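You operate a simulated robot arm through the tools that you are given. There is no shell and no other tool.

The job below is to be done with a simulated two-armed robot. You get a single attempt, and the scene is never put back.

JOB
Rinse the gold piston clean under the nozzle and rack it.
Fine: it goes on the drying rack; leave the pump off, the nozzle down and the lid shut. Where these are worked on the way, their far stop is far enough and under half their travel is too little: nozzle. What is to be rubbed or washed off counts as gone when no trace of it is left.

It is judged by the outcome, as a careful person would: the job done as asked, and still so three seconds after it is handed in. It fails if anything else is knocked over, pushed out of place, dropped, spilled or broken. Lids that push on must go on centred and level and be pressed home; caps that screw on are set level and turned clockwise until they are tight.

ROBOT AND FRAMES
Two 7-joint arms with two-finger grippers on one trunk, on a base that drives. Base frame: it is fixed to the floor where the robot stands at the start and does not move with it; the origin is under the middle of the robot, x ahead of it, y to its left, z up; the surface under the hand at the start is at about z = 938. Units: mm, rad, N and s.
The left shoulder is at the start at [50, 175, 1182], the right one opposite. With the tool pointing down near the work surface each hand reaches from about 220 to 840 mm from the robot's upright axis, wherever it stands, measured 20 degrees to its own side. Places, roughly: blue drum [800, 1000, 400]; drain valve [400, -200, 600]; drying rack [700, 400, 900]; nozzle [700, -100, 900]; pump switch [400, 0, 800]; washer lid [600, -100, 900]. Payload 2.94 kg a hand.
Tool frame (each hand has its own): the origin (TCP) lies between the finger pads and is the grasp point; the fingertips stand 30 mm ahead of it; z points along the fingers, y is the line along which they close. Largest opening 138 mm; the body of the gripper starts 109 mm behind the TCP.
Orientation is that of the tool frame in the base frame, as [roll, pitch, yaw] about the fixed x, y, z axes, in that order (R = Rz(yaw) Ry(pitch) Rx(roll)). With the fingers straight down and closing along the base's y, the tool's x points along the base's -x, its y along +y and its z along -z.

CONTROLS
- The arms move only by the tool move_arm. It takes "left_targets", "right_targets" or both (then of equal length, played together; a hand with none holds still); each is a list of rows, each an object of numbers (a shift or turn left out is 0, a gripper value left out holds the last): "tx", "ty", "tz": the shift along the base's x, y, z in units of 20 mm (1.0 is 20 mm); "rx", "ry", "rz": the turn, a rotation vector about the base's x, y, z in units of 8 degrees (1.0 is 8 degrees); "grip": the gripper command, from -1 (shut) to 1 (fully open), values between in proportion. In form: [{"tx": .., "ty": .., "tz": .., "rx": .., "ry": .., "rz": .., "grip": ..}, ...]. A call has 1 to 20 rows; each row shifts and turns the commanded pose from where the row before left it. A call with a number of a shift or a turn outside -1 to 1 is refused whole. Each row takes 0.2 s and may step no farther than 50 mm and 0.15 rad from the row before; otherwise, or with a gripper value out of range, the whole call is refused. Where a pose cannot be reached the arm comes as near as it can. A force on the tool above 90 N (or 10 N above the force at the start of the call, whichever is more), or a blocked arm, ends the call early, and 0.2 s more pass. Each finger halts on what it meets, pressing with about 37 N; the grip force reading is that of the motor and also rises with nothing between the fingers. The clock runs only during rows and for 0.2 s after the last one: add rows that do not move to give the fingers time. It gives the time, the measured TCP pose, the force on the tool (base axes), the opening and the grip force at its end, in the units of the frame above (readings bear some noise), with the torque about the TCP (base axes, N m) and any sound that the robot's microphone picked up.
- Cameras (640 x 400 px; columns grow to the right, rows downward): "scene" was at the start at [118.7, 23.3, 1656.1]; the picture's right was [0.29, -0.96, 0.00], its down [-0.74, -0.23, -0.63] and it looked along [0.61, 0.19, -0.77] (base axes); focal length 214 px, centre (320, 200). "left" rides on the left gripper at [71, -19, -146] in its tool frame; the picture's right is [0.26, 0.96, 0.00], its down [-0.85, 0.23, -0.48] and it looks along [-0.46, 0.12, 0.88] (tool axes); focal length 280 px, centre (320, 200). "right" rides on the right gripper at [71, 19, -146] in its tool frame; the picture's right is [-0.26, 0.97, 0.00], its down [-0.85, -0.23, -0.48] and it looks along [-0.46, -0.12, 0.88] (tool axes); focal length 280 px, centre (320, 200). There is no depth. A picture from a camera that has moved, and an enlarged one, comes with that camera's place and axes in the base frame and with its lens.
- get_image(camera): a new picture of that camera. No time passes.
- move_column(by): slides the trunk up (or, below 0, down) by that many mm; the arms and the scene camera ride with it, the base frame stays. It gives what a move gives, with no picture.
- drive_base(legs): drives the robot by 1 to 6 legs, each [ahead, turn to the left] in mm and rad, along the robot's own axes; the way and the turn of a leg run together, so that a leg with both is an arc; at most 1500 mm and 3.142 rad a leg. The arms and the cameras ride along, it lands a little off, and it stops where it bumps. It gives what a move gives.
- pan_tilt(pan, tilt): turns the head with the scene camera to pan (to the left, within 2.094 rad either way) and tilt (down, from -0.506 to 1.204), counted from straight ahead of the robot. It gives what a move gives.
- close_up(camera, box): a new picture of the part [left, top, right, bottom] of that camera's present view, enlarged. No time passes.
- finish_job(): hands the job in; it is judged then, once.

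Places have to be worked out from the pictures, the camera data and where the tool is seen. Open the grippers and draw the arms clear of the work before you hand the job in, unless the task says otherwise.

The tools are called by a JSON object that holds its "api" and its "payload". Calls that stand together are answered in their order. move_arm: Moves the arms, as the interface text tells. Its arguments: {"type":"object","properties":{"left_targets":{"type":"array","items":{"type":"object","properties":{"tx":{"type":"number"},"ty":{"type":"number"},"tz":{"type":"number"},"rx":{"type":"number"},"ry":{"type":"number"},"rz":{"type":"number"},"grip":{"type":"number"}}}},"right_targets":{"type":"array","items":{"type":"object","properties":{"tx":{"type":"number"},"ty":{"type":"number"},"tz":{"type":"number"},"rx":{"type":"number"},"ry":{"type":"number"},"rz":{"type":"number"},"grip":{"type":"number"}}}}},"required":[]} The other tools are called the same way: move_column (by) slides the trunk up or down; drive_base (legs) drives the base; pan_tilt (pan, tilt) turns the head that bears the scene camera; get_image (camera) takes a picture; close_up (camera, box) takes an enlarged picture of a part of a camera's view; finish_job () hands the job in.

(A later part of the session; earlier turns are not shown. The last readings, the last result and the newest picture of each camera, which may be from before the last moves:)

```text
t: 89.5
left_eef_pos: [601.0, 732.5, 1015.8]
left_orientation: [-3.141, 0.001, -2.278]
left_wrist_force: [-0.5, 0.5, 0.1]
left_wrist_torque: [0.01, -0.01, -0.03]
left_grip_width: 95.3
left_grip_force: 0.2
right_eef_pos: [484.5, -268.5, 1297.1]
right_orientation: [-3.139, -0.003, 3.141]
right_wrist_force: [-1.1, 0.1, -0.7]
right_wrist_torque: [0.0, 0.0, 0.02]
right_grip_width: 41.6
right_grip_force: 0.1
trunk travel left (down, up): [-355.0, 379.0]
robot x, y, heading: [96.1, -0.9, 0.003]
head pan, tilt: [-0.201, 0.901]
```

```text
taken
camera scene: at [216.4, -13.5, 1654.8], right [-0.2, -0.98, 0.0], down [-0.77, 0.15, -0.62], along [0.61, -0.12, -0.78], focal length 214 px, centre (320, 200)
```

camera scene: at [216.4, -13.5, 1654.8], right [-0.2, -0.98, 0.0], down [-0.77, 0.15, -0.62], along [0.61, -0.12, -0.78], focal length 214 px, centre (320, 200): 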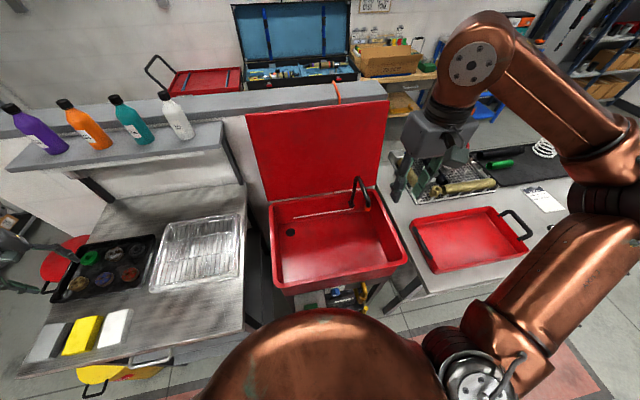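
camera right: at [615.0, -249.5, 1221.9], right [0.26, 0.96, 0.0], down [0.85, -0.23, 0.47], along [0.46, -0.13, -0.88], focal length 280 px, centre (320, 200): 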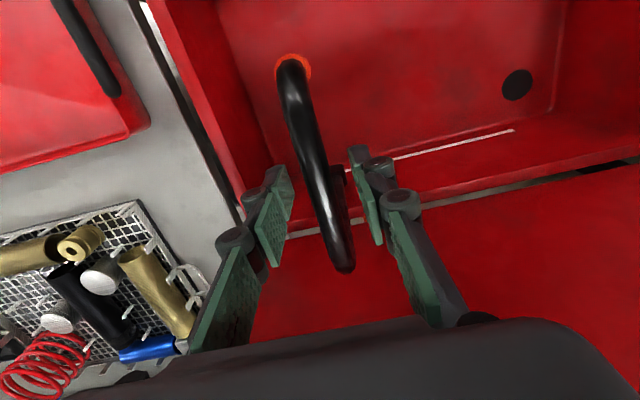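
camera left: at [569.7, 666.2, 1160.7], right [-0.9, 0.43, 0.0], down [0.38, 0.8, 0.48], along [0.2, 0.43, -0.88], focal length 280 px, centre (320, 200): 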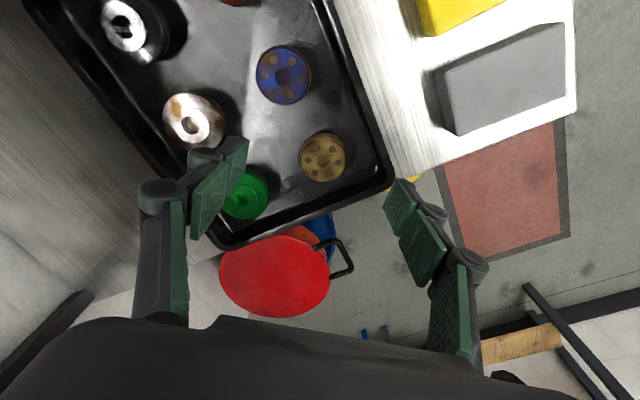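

Triangulating this view with the first one puts the piston lower and further than I assumed: about [607, 752, 897] (the bench is lower than the lid). I correct the position and lower to z≈965 for another look.

{"api": "move_arm", "payload": {"left_targets": [{"tx": 0.15, "ty": 0.45, "tz": -0.8}, {"tx": 0.15, "ty": 0.45, "tz": -0.8}, {"tz": -0.9, "grip": 0.2}, {}]}}

{"api": "get_image", "payload": {"camera": "left"}}

```text
t: 90.5
left_eef_pos: [604.0, 747.2, 966.1]
left_orientation: [-3.141, 0.004, -2.279]
left_wrist_force: [0.0, 0.4, 0.9]
left_wrist_torque: [0.0, 0.05, -0.02]
left_grip_width: 82.9
left_grip_force: 0.0
left hand out of reach, approached as far as the arm can: row 3
right_eef_pos: [485.8, -269.6, 1296.2]
right_orientation: [-3.14, -0.002, 3.14]
right_wrist_force: [0.5, -0.3, 0.7]
right_wrist_torque: [0.02, -0.01, 0.01]
right_grip_width: 41.4
right_grip_force: 0.0
trunk travel left (down, up): [-355.0, 379.0]
robot x, y, heading: [95.1, 4.0, 0.002]
head pan, tilt: [-0.201, 0.901]
```

```text
taken
camera left: at [573.0, 681.5, 1111.2], right [-0.9, 0.43, 0.0], down [0.38, 0.79, 0.48], along [0.21, 0.43, -0.88], focal length 280 px, centre (320, 200)
```

left: 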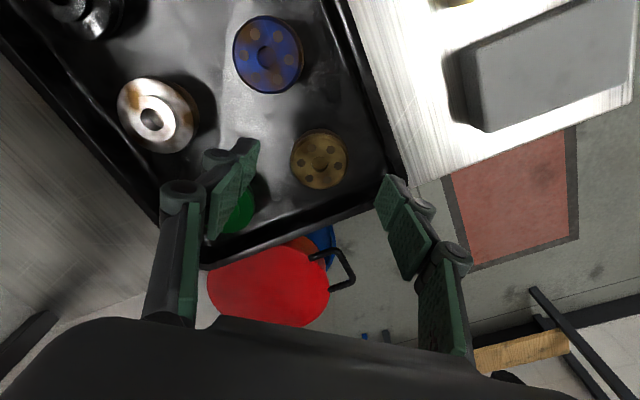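

Consistent: the piston top is at [607.7, 752.4, 897], about 47 mm wide, just beyond straight-down reach. I tilt the hand 10° outward about its closing axis, narrow the opening to ~62 mm and come to just above it.

{"api": "move_arm", "payload": {"left_targets": [{"rx": 0.49, "ry": -0.39, "grip": -0.1}, {"rx": 0.49, "ry": -0.39}, {"tx": 0.07, "ty": 0.12, "tz": -0.6}, {"tz": -0.6}, {}, {}]}}

{"api": "get_image", "payload": {"camera": "left"}}

```text
t: 91.9
left_eef_pos: [605.9, 750.5, 941.9]
left_orientation: [3.134, 0.174, -2.277]
left_wrist_force: [-0.2, 0.3, -0.5]
left_wrist_torque: [-0.01, -0.02, 0.01]
left_grip_width: 62.4
left_grip_force: 0.1
right_eef_pos: [485.0, -268.7, 1295.4]
right_orientation: [-3.141, -0.001, 3.139]
right_wrist_force: [-0.3, -0.2, 0.4]
right_wrist_torque: [-0.01, 0.03, 0.01]
right_grip_width: 41.3
right_grip_force: 0.1
trunk travel left (down, up): [-355.0, 379.0]
robot x, y, heading: [100.0, 2.2, 0.001]
head pan, tilt: [-0.201, 0.901]
```

```text
taken
camera left: at [559.3, 665.1, 1072.4], right [-0.9, 0.43, -0.04], down [0.32, 0.72, 0.62], along [0.29, 0.54, -0.79], focal length 280 px, centre (320, 200)
```

left: 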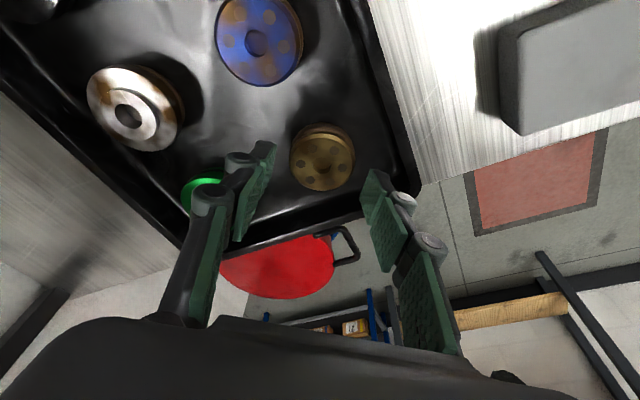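

The projection matches the piston exactly. I lower straight down to z≈911, with fingertips just above the tray floor.

{"api": "move_arm", "payload": {"left_targets": [{"tx": -0.02, "ty": -0.03, "tz": -0.5}, {"tz": -0.5}, {"tz": -0.5}, {}]}}

{"api": "get_image", "payload": {"camera": "left"}}

```text
t: 92.9
left_eef_pos: [604.6, 749.9, 914.1]
left_orientation: [3.135, 0.178, -2.279]
left_wrist_force: [0.3, 0.0, 12.4]
left_wrist_torque: [-0.22, -0.12, 0.01]
left_grip_width: 63.2
left_grip_force: 0.8
right_eef_pos: [484.4, -270.6, 1297.5]
right_orientation: [-3.141, -0.001, 3.141]
right_wrist_force: [-0.6, -0.3, -0.1]
right_wrist_torque: [-0.02, -0.01, -0.02]
right_grip_width: 41.6
right_grip_force: 0.1
trunk travel left (down, up): [-355.0, 379.0]
robot x, y, heading: [94.2, 0.1, 0.0]
head pan, tilt: [-0.201, 0.901]
```

```text
taken
camera left: at [558.7, 663.6, 1044.6], right [-0.9, 0.43, -0.04], down [0.32, 0.72, 0.62], along [0.3, 0.55, -0.78], focal length 280 px, centre (320, 200)
```

left: 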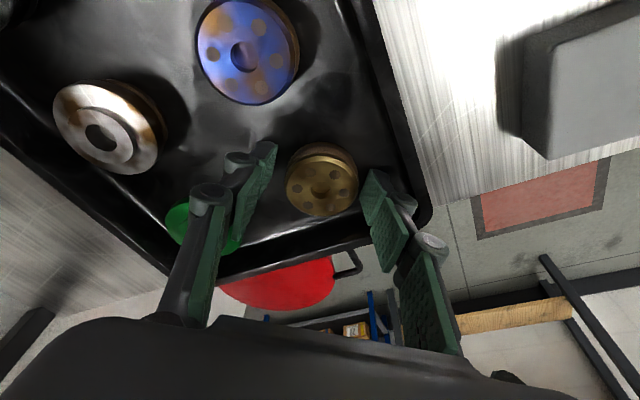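

A light 12 N contact (right finger near the tray's corner rim). The pads already straddle the piston by ~12 mm, so I close here.

{"api": "move_arm", "payload": {"left_targets": [{"tz": 0.1, "grip": -0.45}, {"grip": -1}, {}, {}, {}]}}

{"api": "get_image", "payload": {"camera": "left"}}

```text
t: 94.1
left_eef_pos: [605.1, 748.8, 915.6]
left_orientation: [3.134, 0.177, -2.28]
left_wrist_force: [6.8, -3.3, 13.8]
left_wrist_torque: [-0.37, -0.4, 0.09]
left_grip_width: 46.2
left_grip_force: 37.1
right_eef_pos: [485.0, -271.5, 1297.1]
right_orientation: [-3.142, 0.0, 3.14]
right_wrist_force: [0.3, -0.2, -0.2]
right_wrist_torque: [0.01, 0.02, -0.01]
right_grip_width: 41.5
right_grip_force: 0.2
trunk travel left (down, up): [-355.0, 379.0]
robot x, y, heading: [98.9, 0.7, 0.001]
head pan, tilt: [-0.201, 0.901]
```

```text
taken
camera left: at [558.9, 663.3, 1046.0], right [-0.9, 0.43, -0.04], down [0.32, 0.72, 0.62], along [0.3, 0.55, -0.78], focal length 280 px, centre (320, 200)
```

left: 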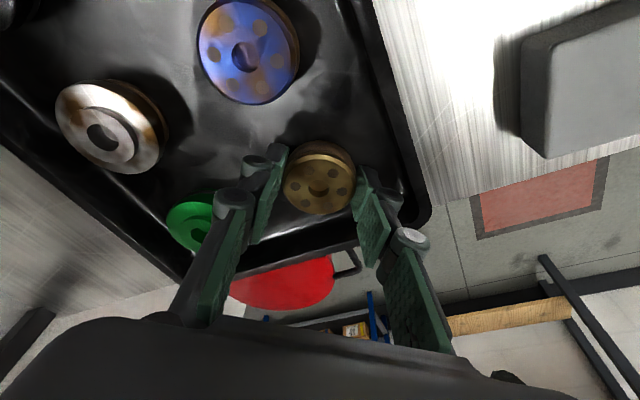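

Gripped at 46 mm with 37 N. I lift gently a couple of centimetres and check that it comes along.

{"api": "move_arm", "payload": {"left_targets": [{"tz": 0.4}, {"tz": 0.6}, {"tz": 0.8}, {"tz": 0.8}, {}]}}

{"api": "get_image", "payload": {"camera": "left"}}

```text
t: 95.3
left_eef_pos: [604.0, 749.8, 965.0]
left_orientation: [3.135, 0.173, -2.277]
left_wrist_force: [-0.5, 0.5, -0.8]
left_wrist_torque: [0.01, 0.02, -0.01]
left_grip_width: 45.8
left_grip_force: 36.9
right_eef_pos: [485.3, -269.7, 1297.7]
right_orientation: [-3.141, -0.001, 3.14]
right_wrist_force: [-0.4, 0.5, 0.0]
right_wrist_torque: [0.0, 0.02, 0.0]
right_grip_width: 41.6
right_grip_force: 0.1
trunk travel left (down, up): [-355.0, 379.0]
robot x, y, heading: [94.3, 2.1, 0.001]
head pan, tilt: [-0.201, 0.901]
```

```text
taken
camera left: at [558.7, 664.3, 1096.4], right [-0.9, 0.43, -0.04], down [0.32, 0.72, 0.62], along [0.29, 0.54, -0.79], focal length 280 px, centre (320, 200)
```

left: 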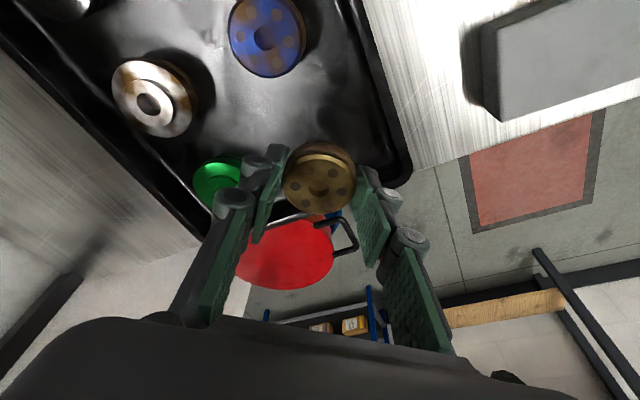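

The piston is held. A zoom on its surface shows how dirty it is.

{"api": "close_up", "payload": {"camera": "left", "box": [250, 120, 410, 230]}}

{"api": "close_up", "payload": {"camera": "scene", "box": [290, 270, 380, 330]}}

{"api": "get_image", "payload": {"camera": "right"}}

```text
3.64 times, centred on (330, 175) of left
camera zoom: at [558.7, 664.3, 1096.4], right [-0.9, 0.43, -0.04], down [0.32, 0.72, 0.62], along [0.29, 0.54, -0.79], focal length 1020 px, centre (284, 291)
```

zoom: 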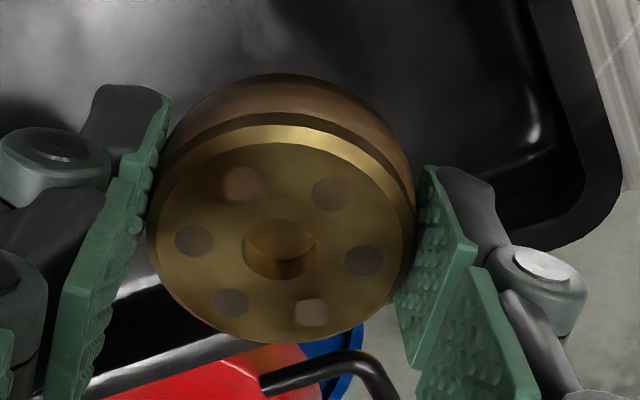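

```text
6.67 times, centred on (335, 300) of scene
camera zoom: at [216.8, -13.0, 1654.7], right [-0.2, -0.98, 0.0], down [-0.77, 0.15, -0.62], along [0.61, -0.12, -0.78], focal length 1430 px, centre (220, -467)
```

zoom: 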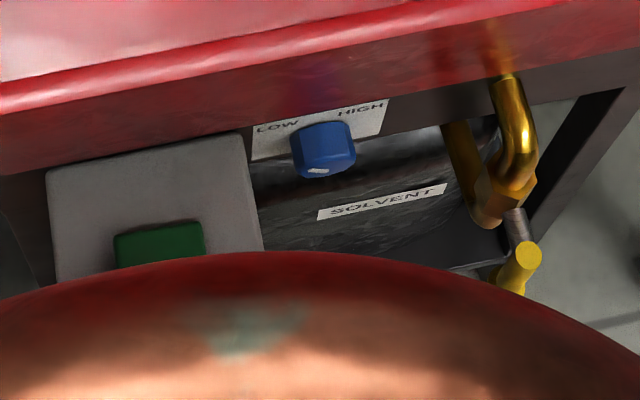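

```text
taken
camera right: at [415.4, -249.3, 1442.2], right [0.26, 0.96, 0.0], down [0.85, -0.23, 0.47], along [0.46, -0.13, -0.88], focal length 280 px, centre (320, 200)
```

right: 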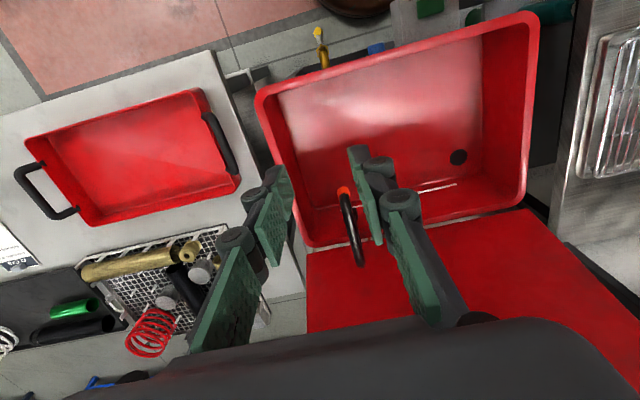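

The brown residue is in the holes and on the rim band. I carry the piston up and away from the tray to a parking spot around [500, 420, 1150], turning the hand back to its default yaw.

{"api": "move_arm", "payload": {"left_targets": [{"tz": 1}, {"tz": 1}, {"tx": -0.35, "ty": -0.9, "tz": 0.5, "rz": -0.364}, {"tx": -0.35, "ty": -0.97, "tz": 0.45, "rz": -0.364}, {"tx": -0.35, "ty": -0.97, "tz": 0.45, "rz": -0.364}, {"tx": -0.35, "ty": -0.97, "tz": 0.45, "rz": -0.364}, {"tx": -0.35, "ty": -0.97, "tz": 0.45, "rz": -0.364}, {"tx": -0.35, "ty": -0.97, "tz": 0.45, "rz": -0.364}, {"tx": -0.35, "ty": -0.97, "tz": 0.45, "rz": -0.364}, {"tx": -0.35, "ty": -0.97, "tz": 0.45, "rz": -0.364}, {"tx": -0.35, "ty": -0.97, "tz": 0.45, "rz": -0.364}, {"tx": -0.35, "ty": -0.97, "tz": 0.45, "rz": -0.364}, {"tx": -0.35, "ty": -0.97, "tz": 0.45, "rz": -0.364}, {"tx": -0.35, "ty": -0.97, "tz": 0.45, "rz": -0.364}, {"tx": -0.35, "ty": -0.97, "tz": 0.45, "rz": -0.364}, {"tx": -0.35, "ty": -0.97, "tz": 0.45, "rz": -0.364}, {"tx": -0.35, "ty": -0.97, "tz": 0.45, "rz": -0.364}, {"ty": -0.9, "rz": -0.364}, {"ty": -0.5, "rz": -0.364}]}}

{"api": "get_image", "payload": {"camera": "scene"}}

{"api": "get_image", "payload": {"camera": "left"}}

```text
t: 99.3
left_eef_pos: [500.8, 431.4, 1142.9]
left_orientation: [3.137, 0.175, -3.141]
left_wrist_force: [-0.2, 0.6, -1.1]
left_wrist_torque: [0.0, -0.01, -0.03]
left_grip_width: 46.2
left_grip_force: 36.5
right_eef_pos: [484.9, -270.2, 1297.1]
right_orientation: [-3.138, -0.002, 3.14]
right_wrist_force: [-0.6, 0.8, -0.3]
right_wrist_torque: [0.0, 0.0, 0.03]
right_grip_width: 41.2
right_grip_force: 0.1
trunk travel left (down, up): [-355.0, 379.0]
robot x, y, heading: [97.0, -0.7, 0.003]
head pan, tilt: [-0.201, 0.901]
```

```text
taken
camera scene: at [216.3, -13.6, 1654.8], right [-0.2, -0.98, 0.0], down [-0.77, 0.15, -0.62], along [0.61, -0.12, -0.78], focal length 214 px, centre (320, 200)
```

scene: 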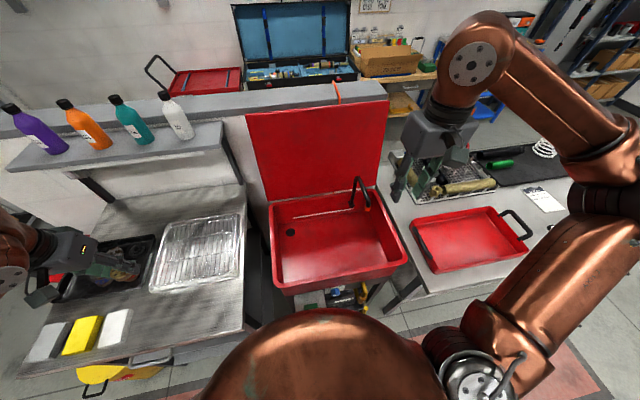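

```text
taken
camera left: at [404.9, 411.3, 1272.6], right [-0.26, 0.97, -0.04], down [0.75, 0.23, 0.62], along [0.6, 0.13, -0.79], focal length 280 px, centre (320, 200)
```

left: 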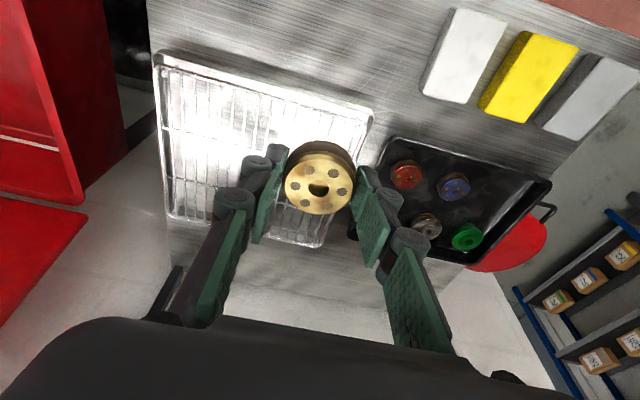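

The piston hangs securely at the parking spot. Now the right hand moves above the pump switch (about [403, −16, 758]) with fingers closed, first to z≈1080 to look at it.

{"api": "move_arm", "payload": {"right_targets": [{"tx": -0.2, "ty": 0.955, "tz": -0.9, "grip": -1}, {"tx": -0.2, "ty": 0.955, "tz": -0.9}, {"tx": -0.2, "ty": 0.955, "tz": -0.9}, {"tx": -0.2, "ty": 0.955, "tz": -0.9}, {"tx": -0.2, "ty": 0.955, "tz": -0.9}, {"tx": -0.2, "ty": 0.955, "tz": -0.9}, {"tx": -0.2, "ty": 0.955, "tz": -0.9}, {"tx": -0.2, "ty": 0.955, "tz": -0.9}, {"tx": -0.2, "ty": 0.955, "tz": -0.9}, {"tx": -0.2, "ty": 0.955, "tz": -0.9}, {"tx": -0.2, "ty": 0.955, "tz": -0.9}, {}]}}

{"api": "get_image", "payload": {"camera": "right"}}

{"api": "get_image", "payload": {"camera": "scene"}}

```text
t: 101.9
left_eef_pos: [500.7, 431.7, 1141.8]
left_orientation: [3.135, 0.175, -3.141]
left_wrist_force: [-0.1, -0.3, -1.2]
left_wrist_torque: [0.06, 0.0, 0.0]
left_grip_width: 46.2
left_grip_force: 36.9
right_eef_pos: [439.7, -58.3, 1098.0]
right_orientation: [-3.14, -0.002, 3.137]
right_wrist_force: [-0.3, -0.4, 0.8]
right_wrist_torque: [0.01, 0.02, -0.03]
right_grip_width: 0.0
right_grip_force: 28.2
trunk travel left (down, up): [-355.0, 379.0]
robot x, y, heading: [97.0, -2.1, 0.0]
head pan, tilt: [-0.201, 0.901]
```

```text
taken
camera right: at [370.1, -39.4, 1243.9], right [0.26, 0.96, 0.0], down [0.85, -0.23, 0.48], along [0.46, -0.13, -0.88], focal length 280 px, centre (320, 200)
```

right: 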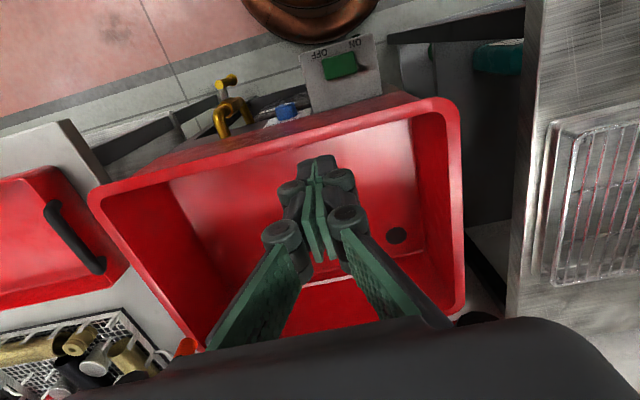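

```text
taken
camera scene: at [216.2, -14.0, 1654.8], right [-0.2, -0.98, 0.0], down [-0.77, 0.15, -0.62], along [0.61, -0.12, -0.78], focal length 214 px, centre (320, 200)
```

scene: 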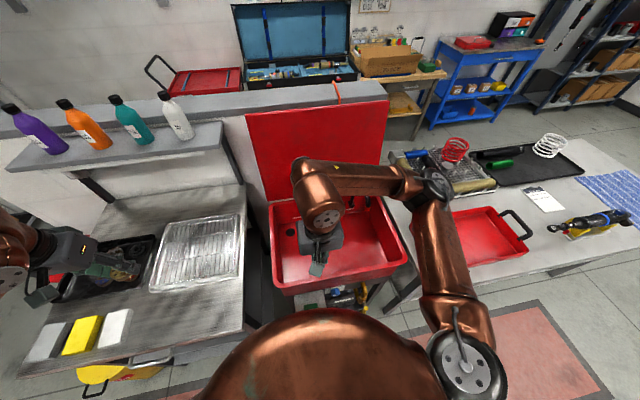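

{"api": "close_up", "payload": {"camera": "right", "box": [190, 20, 400, 150]}}

```text
3.05 times, centred on (295, 85) of right
camera zoom: at [370.1, -39.4, 1243.9], right [0.26, 0.96, 0.0], down [0.85, -0.23, 0.48], along [0.46, -0.13, -0.88], focal length 854 px, centre (396, 550)
```

zoom: 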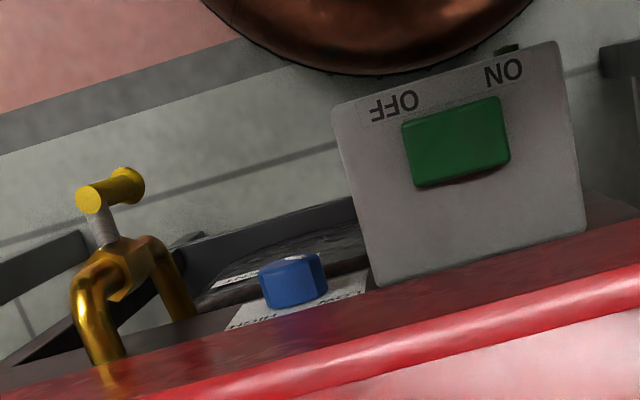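

The rocker spans y −41…+9, x 387–415 at z≈767, with ON on the +y end. I move over the ON half (x 401, y −2) and descend to just above it.

{"api": "move_arm", "payload": {"right_targets": [{"tx": -0.65, "ty": 0.95}, {"tx": -0.65, "ty": 0.95}, {"tx": -0.65, "ty": 0.93}, {"tz": -1}, {"tz": -1}, {"tz": -1}, {"tz": -1}, {"tz": -1}, {"tz": -1}, {"tz": -1}, {"tz": -1}, {"tz": -1}, {"tz": -1}, {}]}}

{"api": "get_image", "payload": {"camera": "right"}}

{"api": "get_image", "payload": {"camera": "scene"}}

```text
t: 104.9
left_eef_pos: [499.6, 431.2, 1141.3]
left_orientation: [3.137, 0.175, -3.141]
left_wrist_force: [-0.2, -0.5, -1.0]
left_wrist_torque: [-0.01, 0.02, 0.04]
left_grip_width: 45.6
left_grip_force: 37.2
right_eef_pos: [401.7, -1.7, 899.6]
right_orientation: [-3.14, -0.002, 3.141]
right_wrist_force: [0.1, 0.5, 0.4]
right_wrist_torque: [0.02, -0.03, -0.02]
right_grip_width: 0.0
right_grip_force: 28.2
trunk travel left (down, up): [-355.0, 379.0]
robot x, y, heading: [97.8, 1.1, -0.004]
head pan, tilt: [-0.201, 0.901]
```

```text
taken
camera right: at [331.8, 17.9, 1044.2], right [0.26, 0.96, 0.0], down [0.85, -0.23, 0.48], along [0.46, -0.13, -0.88], focal length 280 px, centre (320, 200)
```

right: 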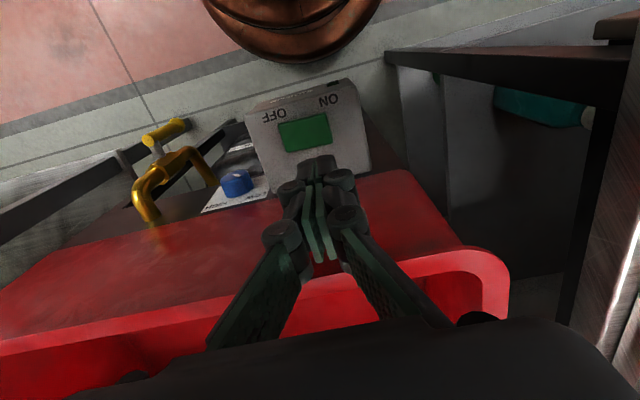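

```text
taken
camera scene: at [216.3, -13.1, 1654.8], right [-0.2, -0.98, 0.0], down [-0.77, 0.15, -0.62], along [0.61, -0.12, -0.78], focal length 214 px, centre (320, 200)
```

scene: 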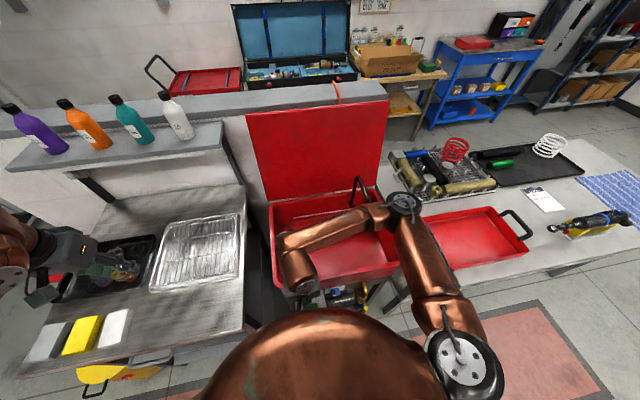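

The fingertip projects onto the ON half of the rocker. I lower to about 10 mm above it and then press in small steps, watching the force and sound.

{"api": "move_arm", "payload": {"right_targets": [{"tz": -1}, {"tz": -1}, {"tz": -1}, {"tz": -1}, {"tz": -0.6}, {}]}}

{"api": "get_image", "payload": {"camera": "right"}}

```text
t: 106.3
left_eef_pos: [499.6, 432.7, 1141.5]
left_orientation: [3.137, 0.173, 3.141]
left_wrist_force: [0.6, 0.0, -0.8]
left_wrist_torque: [0.0, -0.02, 0.02]
left_grip_width: 45.5
left_grip_force: 36.9
right_eef_pos: [401.9, -1.4, 806.6]
right_orientation: [-3.14, -0.002, 3.14]
right_wrist_force: [0.1, 0.0, 0.0]
right_wrist_torque: [-0.02, -0.01, 0.02]
right_grip_width: 0.4
right_grip_force: 28.8
trunk travel left (down, up): [-355.0, 379.0]
robot x, y, heading: [96.7, -0.3, 0.002]
head pan, tilt: [-0.201, 0.901]
```

```text
taken
camera right: at [331.7, 17.8, 952.2], right [0.26, 0.96, 0.0], down [0.85, -0.23, 0.48], along [0.46, -0.13, -0.88], focal length 280 px, centre (320, 200)
```

right: 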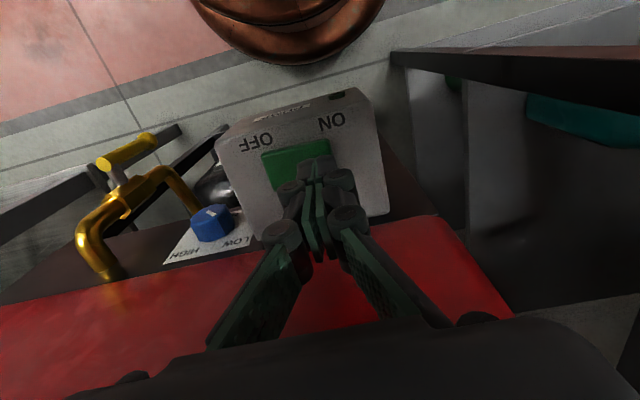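

Just above the ON half now. Pressing gently.

{"api": "move_arm", "payload": {"right_targets": [{"tz": -0.3}, {"tz": -0.3}, {}]}}

{"api": "get_image", "payload": {"camera": "right"}}

```text
t: 107.1
left_eef_pos: [499.5, 433.0, 1142.0]
left_orientation: [3.137, 0.174, -3.141]
left_wrist_force: [0.1, 0.0, -1.5]
left_wrist_torque: [0.01, -0.01, -0.02]
left_grip_width: 45.6
left_grip_force: 36.9
right_eef_pos: [401.4, -1.9, 796.0]
right_orientation: [-3.14, -0.002, 3.139]
right_wrist_force: [-0.2, 0.2, -1.0]
right_wrist_torque: [-0.02, 0.02, 0.02]
right_grip_width: 0.1
right_grip_force: 28.3
trunk travel left (down, up): [-355.0, 379.0]
robot x, y, heading: [101.6, 1.9, 0.001]
head pan, tilt: [-0.201, 0.901]
```

```text
taken
camera right: at [331.7, 17.8, 940.2], right [0.26, 0.96, 0.0], down [0.85, -0.23, 0.47], along [0.46, -0.13, -0.88], focal length 280 px, centre (320, 200)
```

right: 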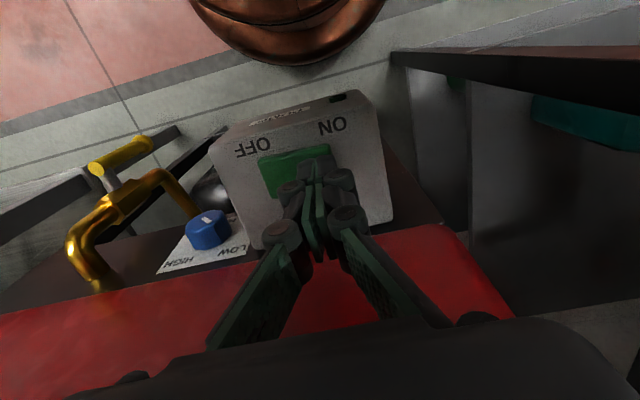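

{"api": "move_arm", "payload": {"right_targets": [{"tz": -0.25}, {"tz": -0.25}, {}]}}

{"api": "close_up", "payload": {"camera": "right", "box": [190, 80, 400, 270]}}

```text
t: 107.9
left_eef_pos: [497.1, 432.7, 1144.1]
left_orientation: [3.134, 0.177, -3.141]
left_wrist_force: [0.1, 0.3, -0.6]
left_wrist_torque: [-0.02, -0.01, 0.04]
left_grip_width: 45.7
left_grip_force: 36.5
right_eef_pos: [401.5, -2.3, 789.6]
right_orientation: [3.141, 0.005, 3.139]
right_wrist_force: [3.2, -8.9, 72.7]
right_wrist_torque: [-0.77, 0.02, 0.06]
right_grip_width: 0.1
right_grip_force: 28.5
trunk travel left (down, up): [-355.0, 379.0]
robot x, y, heading: [97.1, 1.8, 0.002]
head pan, tilt: [-0.201, 0.901]
```

```text
2.11 times, centred on (295, 175) of right
camera zoom: at [331.0, 17.6, 934.3], right [0.26, 0.96, 0.0], down [0.85, -0.23, 0.48], along [0.46, -0.12, -0.88], focal length 590 px, centre (373, 253)
```

zoom: 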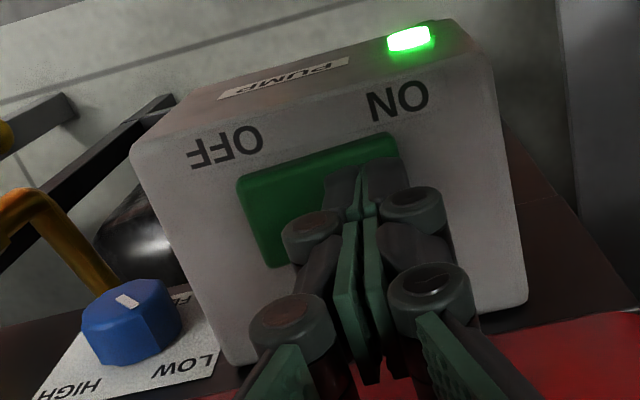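

The lamp is lit green: the pump is on. I raise the right hand straight up and move it away to the right, then look at the stream.

{"api": "move_arm", "payload": {"right_targets": [{"tz": 0.5}, {"tz": 1}, {"tz": 1}, {"tz": 1}, {"tz": 1}, {"tz": 1}, {"tz": 1}, {"tz": 1}, {"tz": 1}, {"tz": 1}, {"tz": 1}, {"tz": 1}, {"tz": 1}, {"tz": 1}, {"tz": 1}, {"tz": 1}, {"tz": 1}]}}

{"api": "move_arm", "payload": {"right_targets": [{"ty": -1, "tz": 0.7}, {"ty": -1, "tz": 0.7}, {"ty": -1, "tz": 0.7}, {"ty": -1, "tz": 0.7}, {"ty": -1, "tz": 0.7}, {"ty": -1, "tz": 0.7}, {"ty": -1, "tz": 0.7}, {"ty": -1, "tz": 0.7}, {"ty": -1}, {"ty": -1}, {"ty": -1}, {"ty": -1}, {"ty": -1}, {"ty": -1}, {"ty": -1}, {"ty": -1}, {"ty": -1}, {"ty": -1}, {"ty": -1}, {"ty": -1}]}}

{"api": "get_image", "payload": {"camera": "scene"}}

{"api": "close_up", "payload": {"camera": "scene", "box": [250, 160, 420, 330]}}

```text
t: 111.5
left_eef_pos: [499.2, 432.0, 1141.0]
left_orientation: [3.135, 0.174, 3.141]
left_wrist_force: [-0.5, -0.3, -1.4]
left_wrist_torque: [0.03, -0.01, -0.01]
left_grip_width: 45.6
left_grip_force: 36.8
right_eef_pos: [402.0, -1.9, 1117.4]
right_orientation: [3.142, -0.002, 3.14]
right_wrist_force: [0.0, -0.2, 0.6]
right_wrist_torque: [-0.02, 0.01, 0.02]
right_grip_width: 0.0
right_grip_force: 28.0
trunk travel left (down, up): [-355.0, 379.0]
robot x, y, heading: [95.1, 1.4, 0.004]
head pan, tilt: [-0.201, 0.901]
```

```text
t: 115.7
left_eef_pos: [499.7, 431.7, 1141.7]
left_orientation: [3.134, 0.174, 3.139]
left_wrist_force: [0.0, -0.4, -1.2]
left_wrist_torque: [0.02, -0.03, 0.02]
left_grip_width: 45.7
left_grip_force: 36.7
right_eef_pos: [401.2, -403.7, 1227.3]
right_orientation: [-3.139, -0.002, -3.141]
right_wrist_force: [0.0, 0.7, 0.3]
right_wrist_torque: [0.03, -0.02, -0.02]
right_grip_width: 0.0
right_grip_force: 28.6
trunk travel left (down, up): [-355.0, 379.0]
robot x, y, heading: [94.8, -0.9, -0.002]
head pan, tilt: [-0.201, 0.901]
```

```text
taken
camera scene: at [215.8, -14.1, 1654.9], right [-0.2, -0.98, 0.0], down [-0.77, 0.15, -0.62], along [0.61, -0.12, -0.78], focal length 214 px, centre (320, 200)
```

scene: 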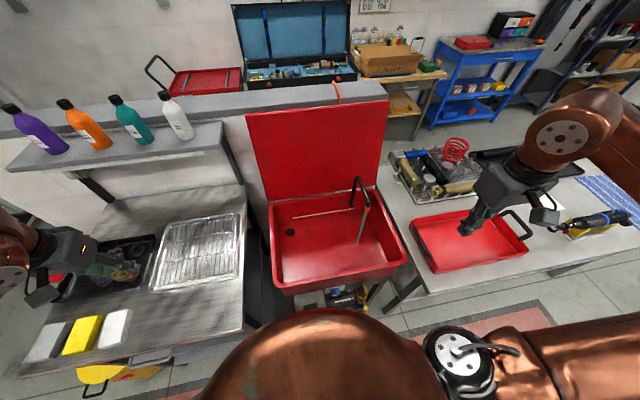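

```text
2.35 times, centred on (335, 245) of scene
camera zoom: at [215.8, -14.1, 1654.9], right [-0.2, -0.98, 0.0], down [-0.77, 0.15, -0.62], along [0.61, -0.12, -0.78], focal length 505 px, centre (285, 94)
```

zoom: 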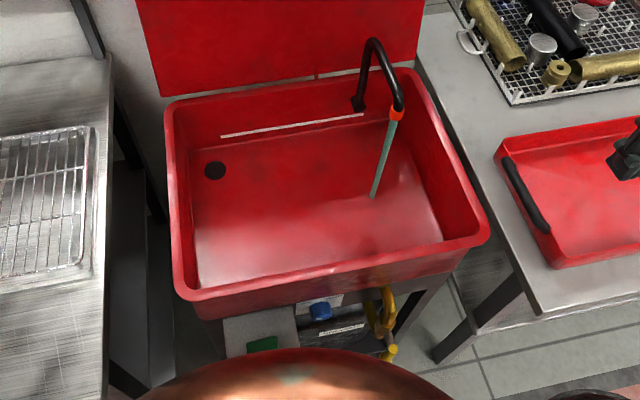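

A clear stream runs straight down at x≈628, y≈−273. I move the right hand further out of the way and at the same time start bringing the piston across, tilting the left hand forward.

{"api": "move_arm", "payload": {"right_targets": [{"ty": -1}, {"ty": -1}, {"ty": -1}, {"ty": -1}, {"ty": -1}, {"ty": -1}, {"ty": -1}, {"ty": -1}, {}, {}, {}, {}, {}, {}, {}, {}], "left_targets": [{"tx": 0.2, "ty": -1, "ry": -0.275}, {"tx": 0.2, "ty": -1, "ry": -0.275}, {"tx": 0.2, "ty": -1, "ry": -0.275}, {"tx": 0.2, "ty": -1, "ry": -0.275}, {"tx": 0.2, "ty": -1, "ry": -0.275}, {"tx": 0.2, "ty": -1, "ry": -0.275}, {"tx": 0.2, "ty": -1, "ry": -0.275}, {"tx": 0.2, "ty": -1, "ry": -0.275}, {"tx": 0.2, "ty": -1, "ry": -0.275}, {"tx": 0.2, "ty": -1, "ry": -0.275}, {"tx": 0.2, "ty": -1, "ry": -0.275}, {"tx": 0.2, "ty": -1, "ry": -0.275}, {"tx": 0.2, "ty": -1, "ry": -0.275}, {"tx": 0.2, "ty": -1, "ry": -0.275}, {"tx": 0.2, "ty": -1, "ry": -0.275}, {"tx": 0.2, "ty": -1, "ry": -0.275}]}}

{"api": "get_image", "payload": {"camera": "scene"}}

{"api": "get_image", "payload": {"camera": "left"}}

```text
t: 119.1
left_eef_pos: [600.4, 137.2, 1171.9]
left_orientation: [3.133, 0.79, 3.142]
left_wrist_force: [-0.3, 0.2, -0.7]
left_wrist_torque: [0.03, -0.04, 0.0]
left_grip_width: 45.6
left_grip_force: 37.4
left hand out of reach, approached as far as the arm can: row 7, 8, 9, 10, 11, 12, 13, 15
right_eef_pos: [409.3, -522.2, 1212.5]
right_orientation: [-3.141, -0.001, 3.136]
right_wrist_force: [0.0, -0.8, -0.7]
right_wrist_torque: [0.02, -0.01, 0.02]
right_grip_width: 0.0
right_grip_force: 29.0
right hand out of reach, approached as far as the arm can: row 6, 7, 8
trunk travel left (down, up): [-355.0, 379.0]
robot x, y, heading: [100.4, 1.8, 0.003]
head pan, tilt: [-0.201, 0.901]
```

```text
taken
camera scene: at [215.8, -15.4, 1654.9], right [-0.2, -0.98, 0.0], down [-0.77, 0.16, -0.62], along [0.61, -0.12, -0.78], focal length 214 px, centre (320, 200)
```

scene: 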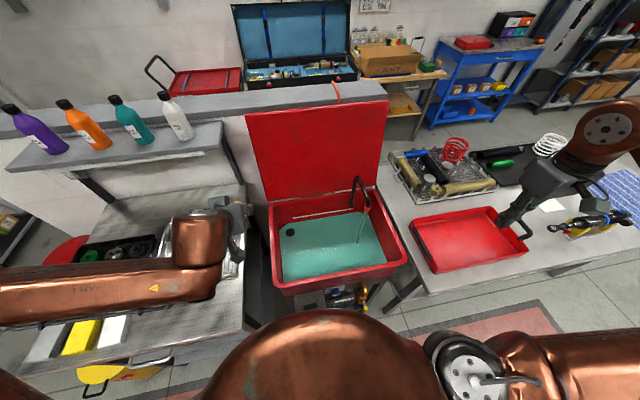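

```text
taken
camera left: at [447.3, 118.0, 1223.4], right [-0.19, 0.97, -0.18], down [0.26, 0.23, 0.94], along [0.95, 0.13, -0.29], focal length 280 px, centre (320, 200)
```

left: 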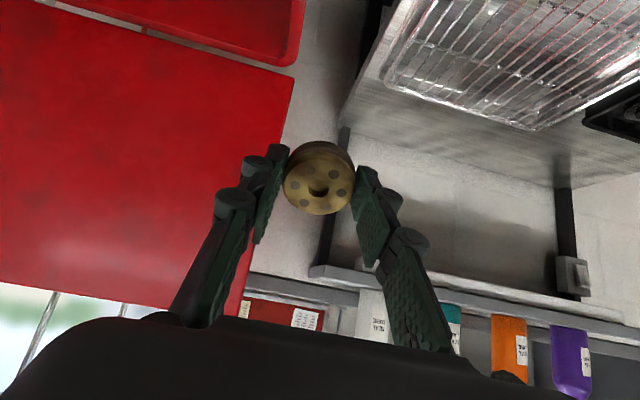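

The tub is collecting solvent, so the time the pump runs matters. I check the level and carry on quickly.

{"api": "close_up", "payload": {"camera": "scene", "box": [250, 160, 420, 330]}}

```text
2.35 times, centred on (335, 245) of scene
camera zoom: at [215.8, -15.4, 1654.9], right [-0.2, -0.98, 0.0], down [-0.77, 0.16, -0.62], along [0.61, -0.12, -0.78], focal length 505 px, centre (285, 94)
```

zoom: 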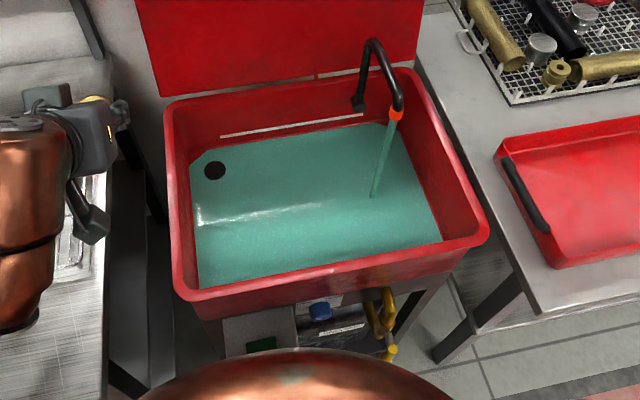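

The level only just covers the floor. I bring the piston on toward the stream, lowering as it goes.

{"api": "move_arm", "payload": {"left_targets": [{"tx": 0.04, "ty": -1, "tz": -0.5}, {"tx": 0.04, "ty": -1, "tz": -0.5}, {"tx": 0.04, "ty": -1, "tz": -0.5}, {"tx": 0.04, "ty": -1, "tz": -0.5}, {"tx": 0.04, "ty": -1, "tz": -0.5}, {"tx": 0.04, "ty": -1, "tz": -0.5}, {"tx": 0.04, "ty": -1, "tz": -0.5}, {"tx": 0.04, "ty": -1, "tz": -0.5}, {"tx": 0.04, "ty": -1, "tz": -0.5}, {"tx": 0.04, "ty": -1, "tz": -0.5}]}}

{"api": "get_image", "payload": {"camera": "scene"}}

```text
t: 121.3
left_eef_pos: [600.5, 113.4, 1147.2]
left_orientation: [3.137, 0.786, -3.141]
left_wrist_force: [0.7, 0.1, -0.2]
left_wrist_torque: [-0.02, 0.05, -0.01]
left_grip_width: 45.3
left_grip_force: 38.0
left hand out of reach, approached as far as the arm can: row 2, 3, 4, 5, 6, 7, 8, 9, 10
right_eef_pos: [410.5, -522.3, 1213.6]
right_orientation: [-3.139, -0.002, 3.137]
right_wrist_force: [-0.2, 0.4, 0.3]
right_wrist_torque: [-0.02, 0.01, 0.0]
right_grip_width: 0.0
right_grip_force: 29.0
trunk travel left (down, up): [-355.0, 379.0]
robot x, y, heading: [98.2, 0.5, -0.003]
head pan, tilt: [-0.201, 0.901]
```

```text
taken
camera scene: at [216.7, -14.2, 1654.8], right [-0.2, -0.98, 0.0], down [-0.77, 0.15, -0.62], along [0.61, -0.12, -0.78], focal length 214 px, centre (320, 200)
```

scene: 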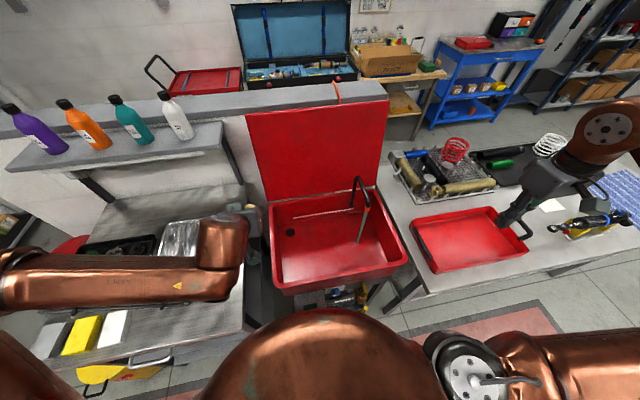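

The pool has gone again, so the tub drains by itself – no overflow. The left arm however cannot follow with a 45° tilt across the body; I reduce the tilt to about 21° and turn the hand's heading toward the right as it moves.

{"api": "move_arm", "payload": {"left_targets": [{"tx": -0.4, "tz": 0.2, "ry": 0.6}, {"tx": -0.4, "tz": 0.2, "ry": 0.6}, {"tx": -0.4, "tz": 0.2, "ry": 0.6}, {"tx": -0.3, "ry": 0.6}, {"tx": -0.3, "ry": 0.6}, {"ty": -0.8, "rz": -0.5}, {"ty": -0.8, "rz": -0.5}, {"ty": -0.8, "rz": -0.5}, {"ty": -0.8, "rz": -0.5}, {"ty": -0.8, "rz": -0.5}, {"ty": -0.8, "rz": -0.5}]}}

{"api": "get_image", "payload": {"camera": "scene"}}

```text
t: 123.7
left_eef_pos: [591.4, 100.3, 1221.9]
left_orientation: [3.137, 0.367, 2.721]
left_wrist_force: [0.7, 1.0, -1.4]
left_wrist_torque: [-0.01, -0.02, 0.01]
left_grip_width: 45.6
left_grip_force: 37.2
left hand out of reach, approached as far as the arm can: row 5, 6, 7, 8, 9, 10, 11
right_eef_pos: [410.3, -521.3, 1213.4]
right_orientation: [-3.139, -0.002, 3.136]
right_wrist_force: [-1.0, -0.1, 0.0]
right_wrist_torque: [-0.03, 0.0, 0.02]
right_grip_width: 0.0
right_grip_force: 28.8
trunk travel left (down, up): [-355.0, 379.0]
robot x, y, heading: [96.8, 4.2, -0.0]
head pan, tilt: [-0.201, 0.901]
```

```text
taken
camera scene: at [217.2, -13.9, 1654.7], right [-0.2, -0.98, 0.0], down [-0.77, 0.15, -0.62], along [0.61, -0.12, -0.78], focal length 214 px, centre (320, 200)
```

scene: 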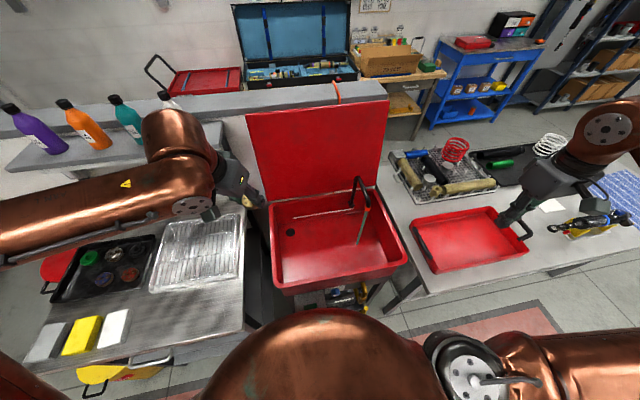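

The arm branch does not reach across the body; turning the whole robot right by ~38° will bring the piston in front of the nozzle instead. I tuck the right hand in first, then turn in place.

{"api": "move_arm", "payload": {"right_targets": [{"ty": 1, "tz": 0.4}, {"ty": 1, "tz": 0.4}, {"ty": 1, "tz": 0.4}, {"ty": 1, "tz": 0.4}, {"ty": 1, "tz": 0.4}, {"ty": 1, "tz": 0.4}, {"ty": 1, "tz": 0.4}, {"ty": 1, "tz": 0.4}]}}

{"api": "drive_base", "payload": {"legs": [[0, -0.62]]}}

{"api": "get_image", "payload": {"camera": "scene"}}

```text
t: 125.5
left_eef_pos: [591.9, 100.4, 1221.5]
left_orientation: [3.138, 0.37, 2.723]
left_wrist_force: [-0.9, -0.3, -1.2]
left_wrist_torque: [0.01, 0.03, -0.02]
left_grip_width: 45.4
left_grip_force: 36.7
right_eef_pos: [410.5, -360.7, 1277.3]
right_orientation: [-3.139, -0.003, 3.14]
right_wrist_force: [-0.2, -0.2, 0.5]
right_wrist_torque: [-0.04, -0.02, 0.0]
right_grip_width: 0.2
right_grip_force: 28.3
trunk travel left (down, up): [-355.0, 379.0]
robot x, y, heading: [98.1, 0.9, 0.0]
head pan, tilt: [-0.201, 0.901]
```

```text
t: 127.6
left_eef_pos: [555.3, -209.2, 1222.9]
left_orientation: [3.136, 0.37, 2.097]
left_wrist_force: [-0.2, 0.8, -0.6]
left_wrist_torque: [-0.02, -0.03, -0.01]
left_grip_width: 45.9
left_grip_force: 36.7
right_eef_pos: [139.9, -478.1, 1277.7]
right_orientation: [-3.14, -0.002, 2.517]
right_wrist_force: [0.6, 0.0, 1.0]
right_wrist_torque: [-0.02, -0.02, 0.05]
right_grip_width: 0.0
right_grip_force: 28.6
trunk travel left (down, up): [-355.0, 379.0]
robot x, y, heading: [100.4, 0.4, -0.621]
head pan, tilt: [-0.201, 0.901]
```

```text
taken
camera scene: at [185.5, -80.7, 1654.8], right [-0.73, -0.68, 0.0], down [-0.53, 0.58, -0.62], along [0.42, -0.46, -0.78], focal length 214 px, centre (320, 200)
```

scene: 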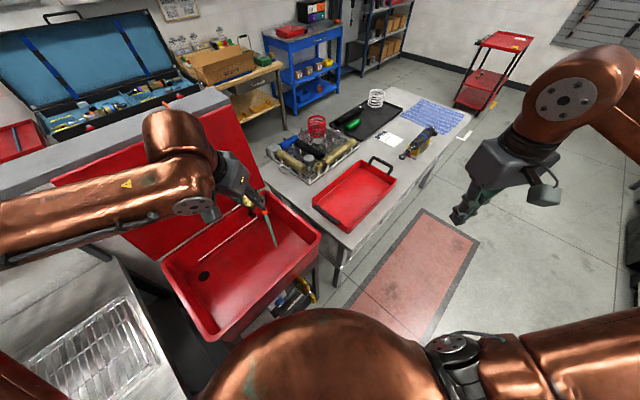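

The turn went smoothly. The piston is now near the nozzle at [555, −209, 1223]; I descend beside the stream, then slide it under.

{"api": "move_arm", "payload": {"left_targets": [{"tz": -1}, {"tz": -1}, {"tz": -1}, {"tz": -1}, {"tz": -1}, {"tz": -1}, {"tz": -1}, {"tz": -1}, {"tz": -1}, {"tz": -1}, {"tz": -1}, {"tz": -1}]}}

{"api": "get_image", "payload": {"camera": "left"}}

{"api": "get_image", "payload": {"camera": "scene"}}

```text
t: 130.2
left_eef_pos: [544.0, -184.0, 995.6]
left_orientation: [3.139, 0.372, 2.1]
left_wrist_force: [0.2, -0.1, -0.1]
left_wrist_torque: [-0.02, 0.0, 0.0]
left_grip_width: 45.8
left_grip_force: 37.1
left hand out of reach, approached as far as the arm can: row 8, 10
right_eef_pos: [140.8, -476.6, 1277.8]
right_orientation: [-3.141, 0.0, 2.515]
right_wrist_force: [0.0, 0.4, 0.6]
right_wrist_torque: [-0.07, 0.01, 0.0]
right_grip_width: 0.0
right_grip_force: 28.1
trunk travel left (down, up): [-355.0, 379.0]
robot x, y, heading: [97.6, 3.3, -0.621]
head pan, tilt: [-0.201, 0.901]
```

```text
taken
camera left: at [467.8, -91.5, 1105.8], right [0.71, 0.7, -0.09], down [0.51, -0.42, 0.75], along [0.49, -0.58, -0.65], focal length 280 px, centre (320, 200)
```

left: 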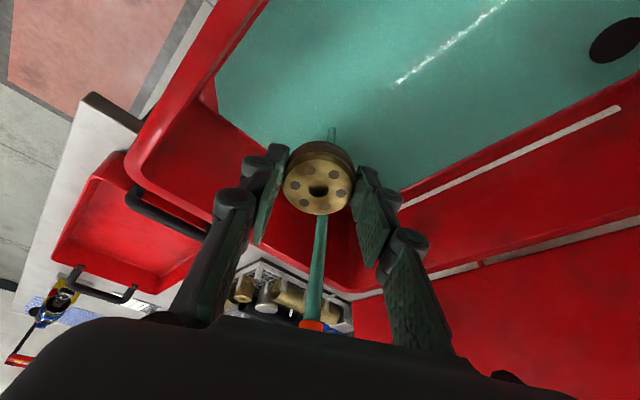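

```text
taken
camera scene: at [186.5, -79.4, 1654.8], right [-0.73, -0.68, 0.0], down [-0.53, 0.57, -0.62], along [0.42, -0.46, -0.78], focal length 214 px, centre (320, 200)
```

scene: 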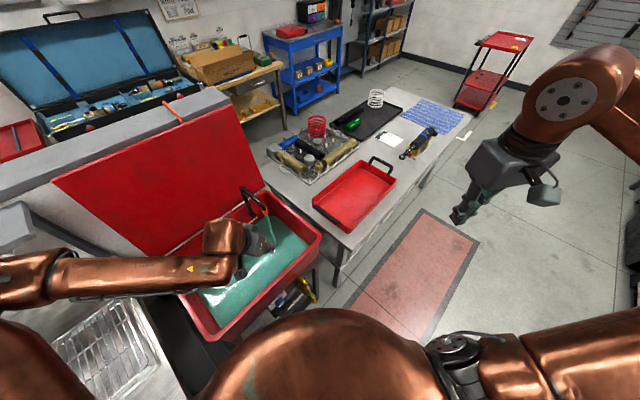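

The stream is right behind the piston. I slide the piston under it: about +79 mm in x, −80 mm in y.

{"api": "move_arm", "payload": {"left_targets": [{"tx": 0.8, "ty": -0.8, "tz": -0.1}, {"tx": 0.8, "ty": -0.8, "tz": -0.1}, {"tx": 0.8, "ty": -0.8, "tz": -0.1}, {"tx": 0.8, "ty": -0.8, "tz": -0.1}, {}]}}

{"api": "get_image", "payload": {"camera": "left"}}

{"api": "close_up", "payload": {"camera": "scene", "box": [170, 170, 330, 350]}}

```text
t: 131.4
left_eef_pos: [568.5, -195.1, 1006.2]
left_orientation: [3.136, 0.371, 2.097]
left_wrist_force: [0.2, 0.4, -0.6]
left_wrist_torque: [0.0, -0.02, -0.04]
left_grip_width: 45.6
left_grip_force: 37.1
left hand out of reach, approached as far as the arm can: row 1, 2, 3, 4
right_eef_pos: [139.9, -478.1, 1278.6]
right_orientation: [-3.139, -0.001, 2.516]
right_wrist_force: [0.3, -0.6, -0.6]
right_wrist_torque: [0.0, -0.03, -0.03]
right_grip_width: 0.0
right_grip_force: 28.5
trunk travel left (down, up): [-355.0, 379.0]
robot x, y, heading: [96.9, 1.9, -0.624]
head pan, tilt: [-0.201, 0.901]
```

```text
taken
camera left: at [492.5, -103.0, 1116.0], right [0.71, 0.7, -0.09], down [0.51, -0.42, 0.75], along [0.49, -0.58, -0.65], focal length 280 px, centre (320, 200)
```

left: 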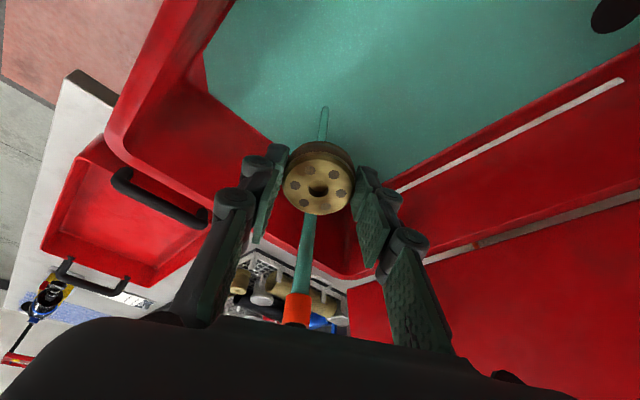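

```text
2.22 times, centred on (250, 260) of scene
camera zoom: at [185.5, -80.6, 1654.8], right [-0.73, -0.68, 0.0], down [-0.53, 0.58, -0.62], along [0.42, -0.46, -0.78], focal length 477 px, centre (476, 67)
```

zoom: 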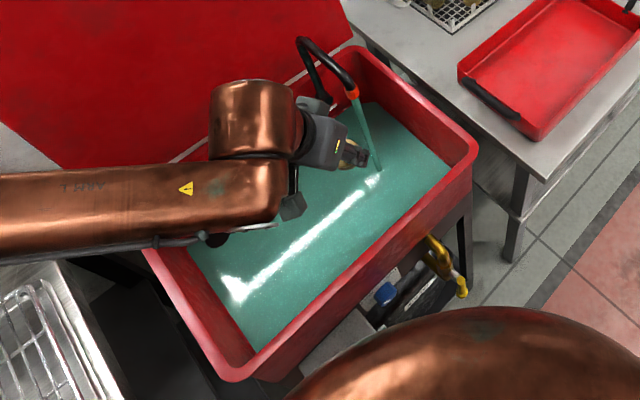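

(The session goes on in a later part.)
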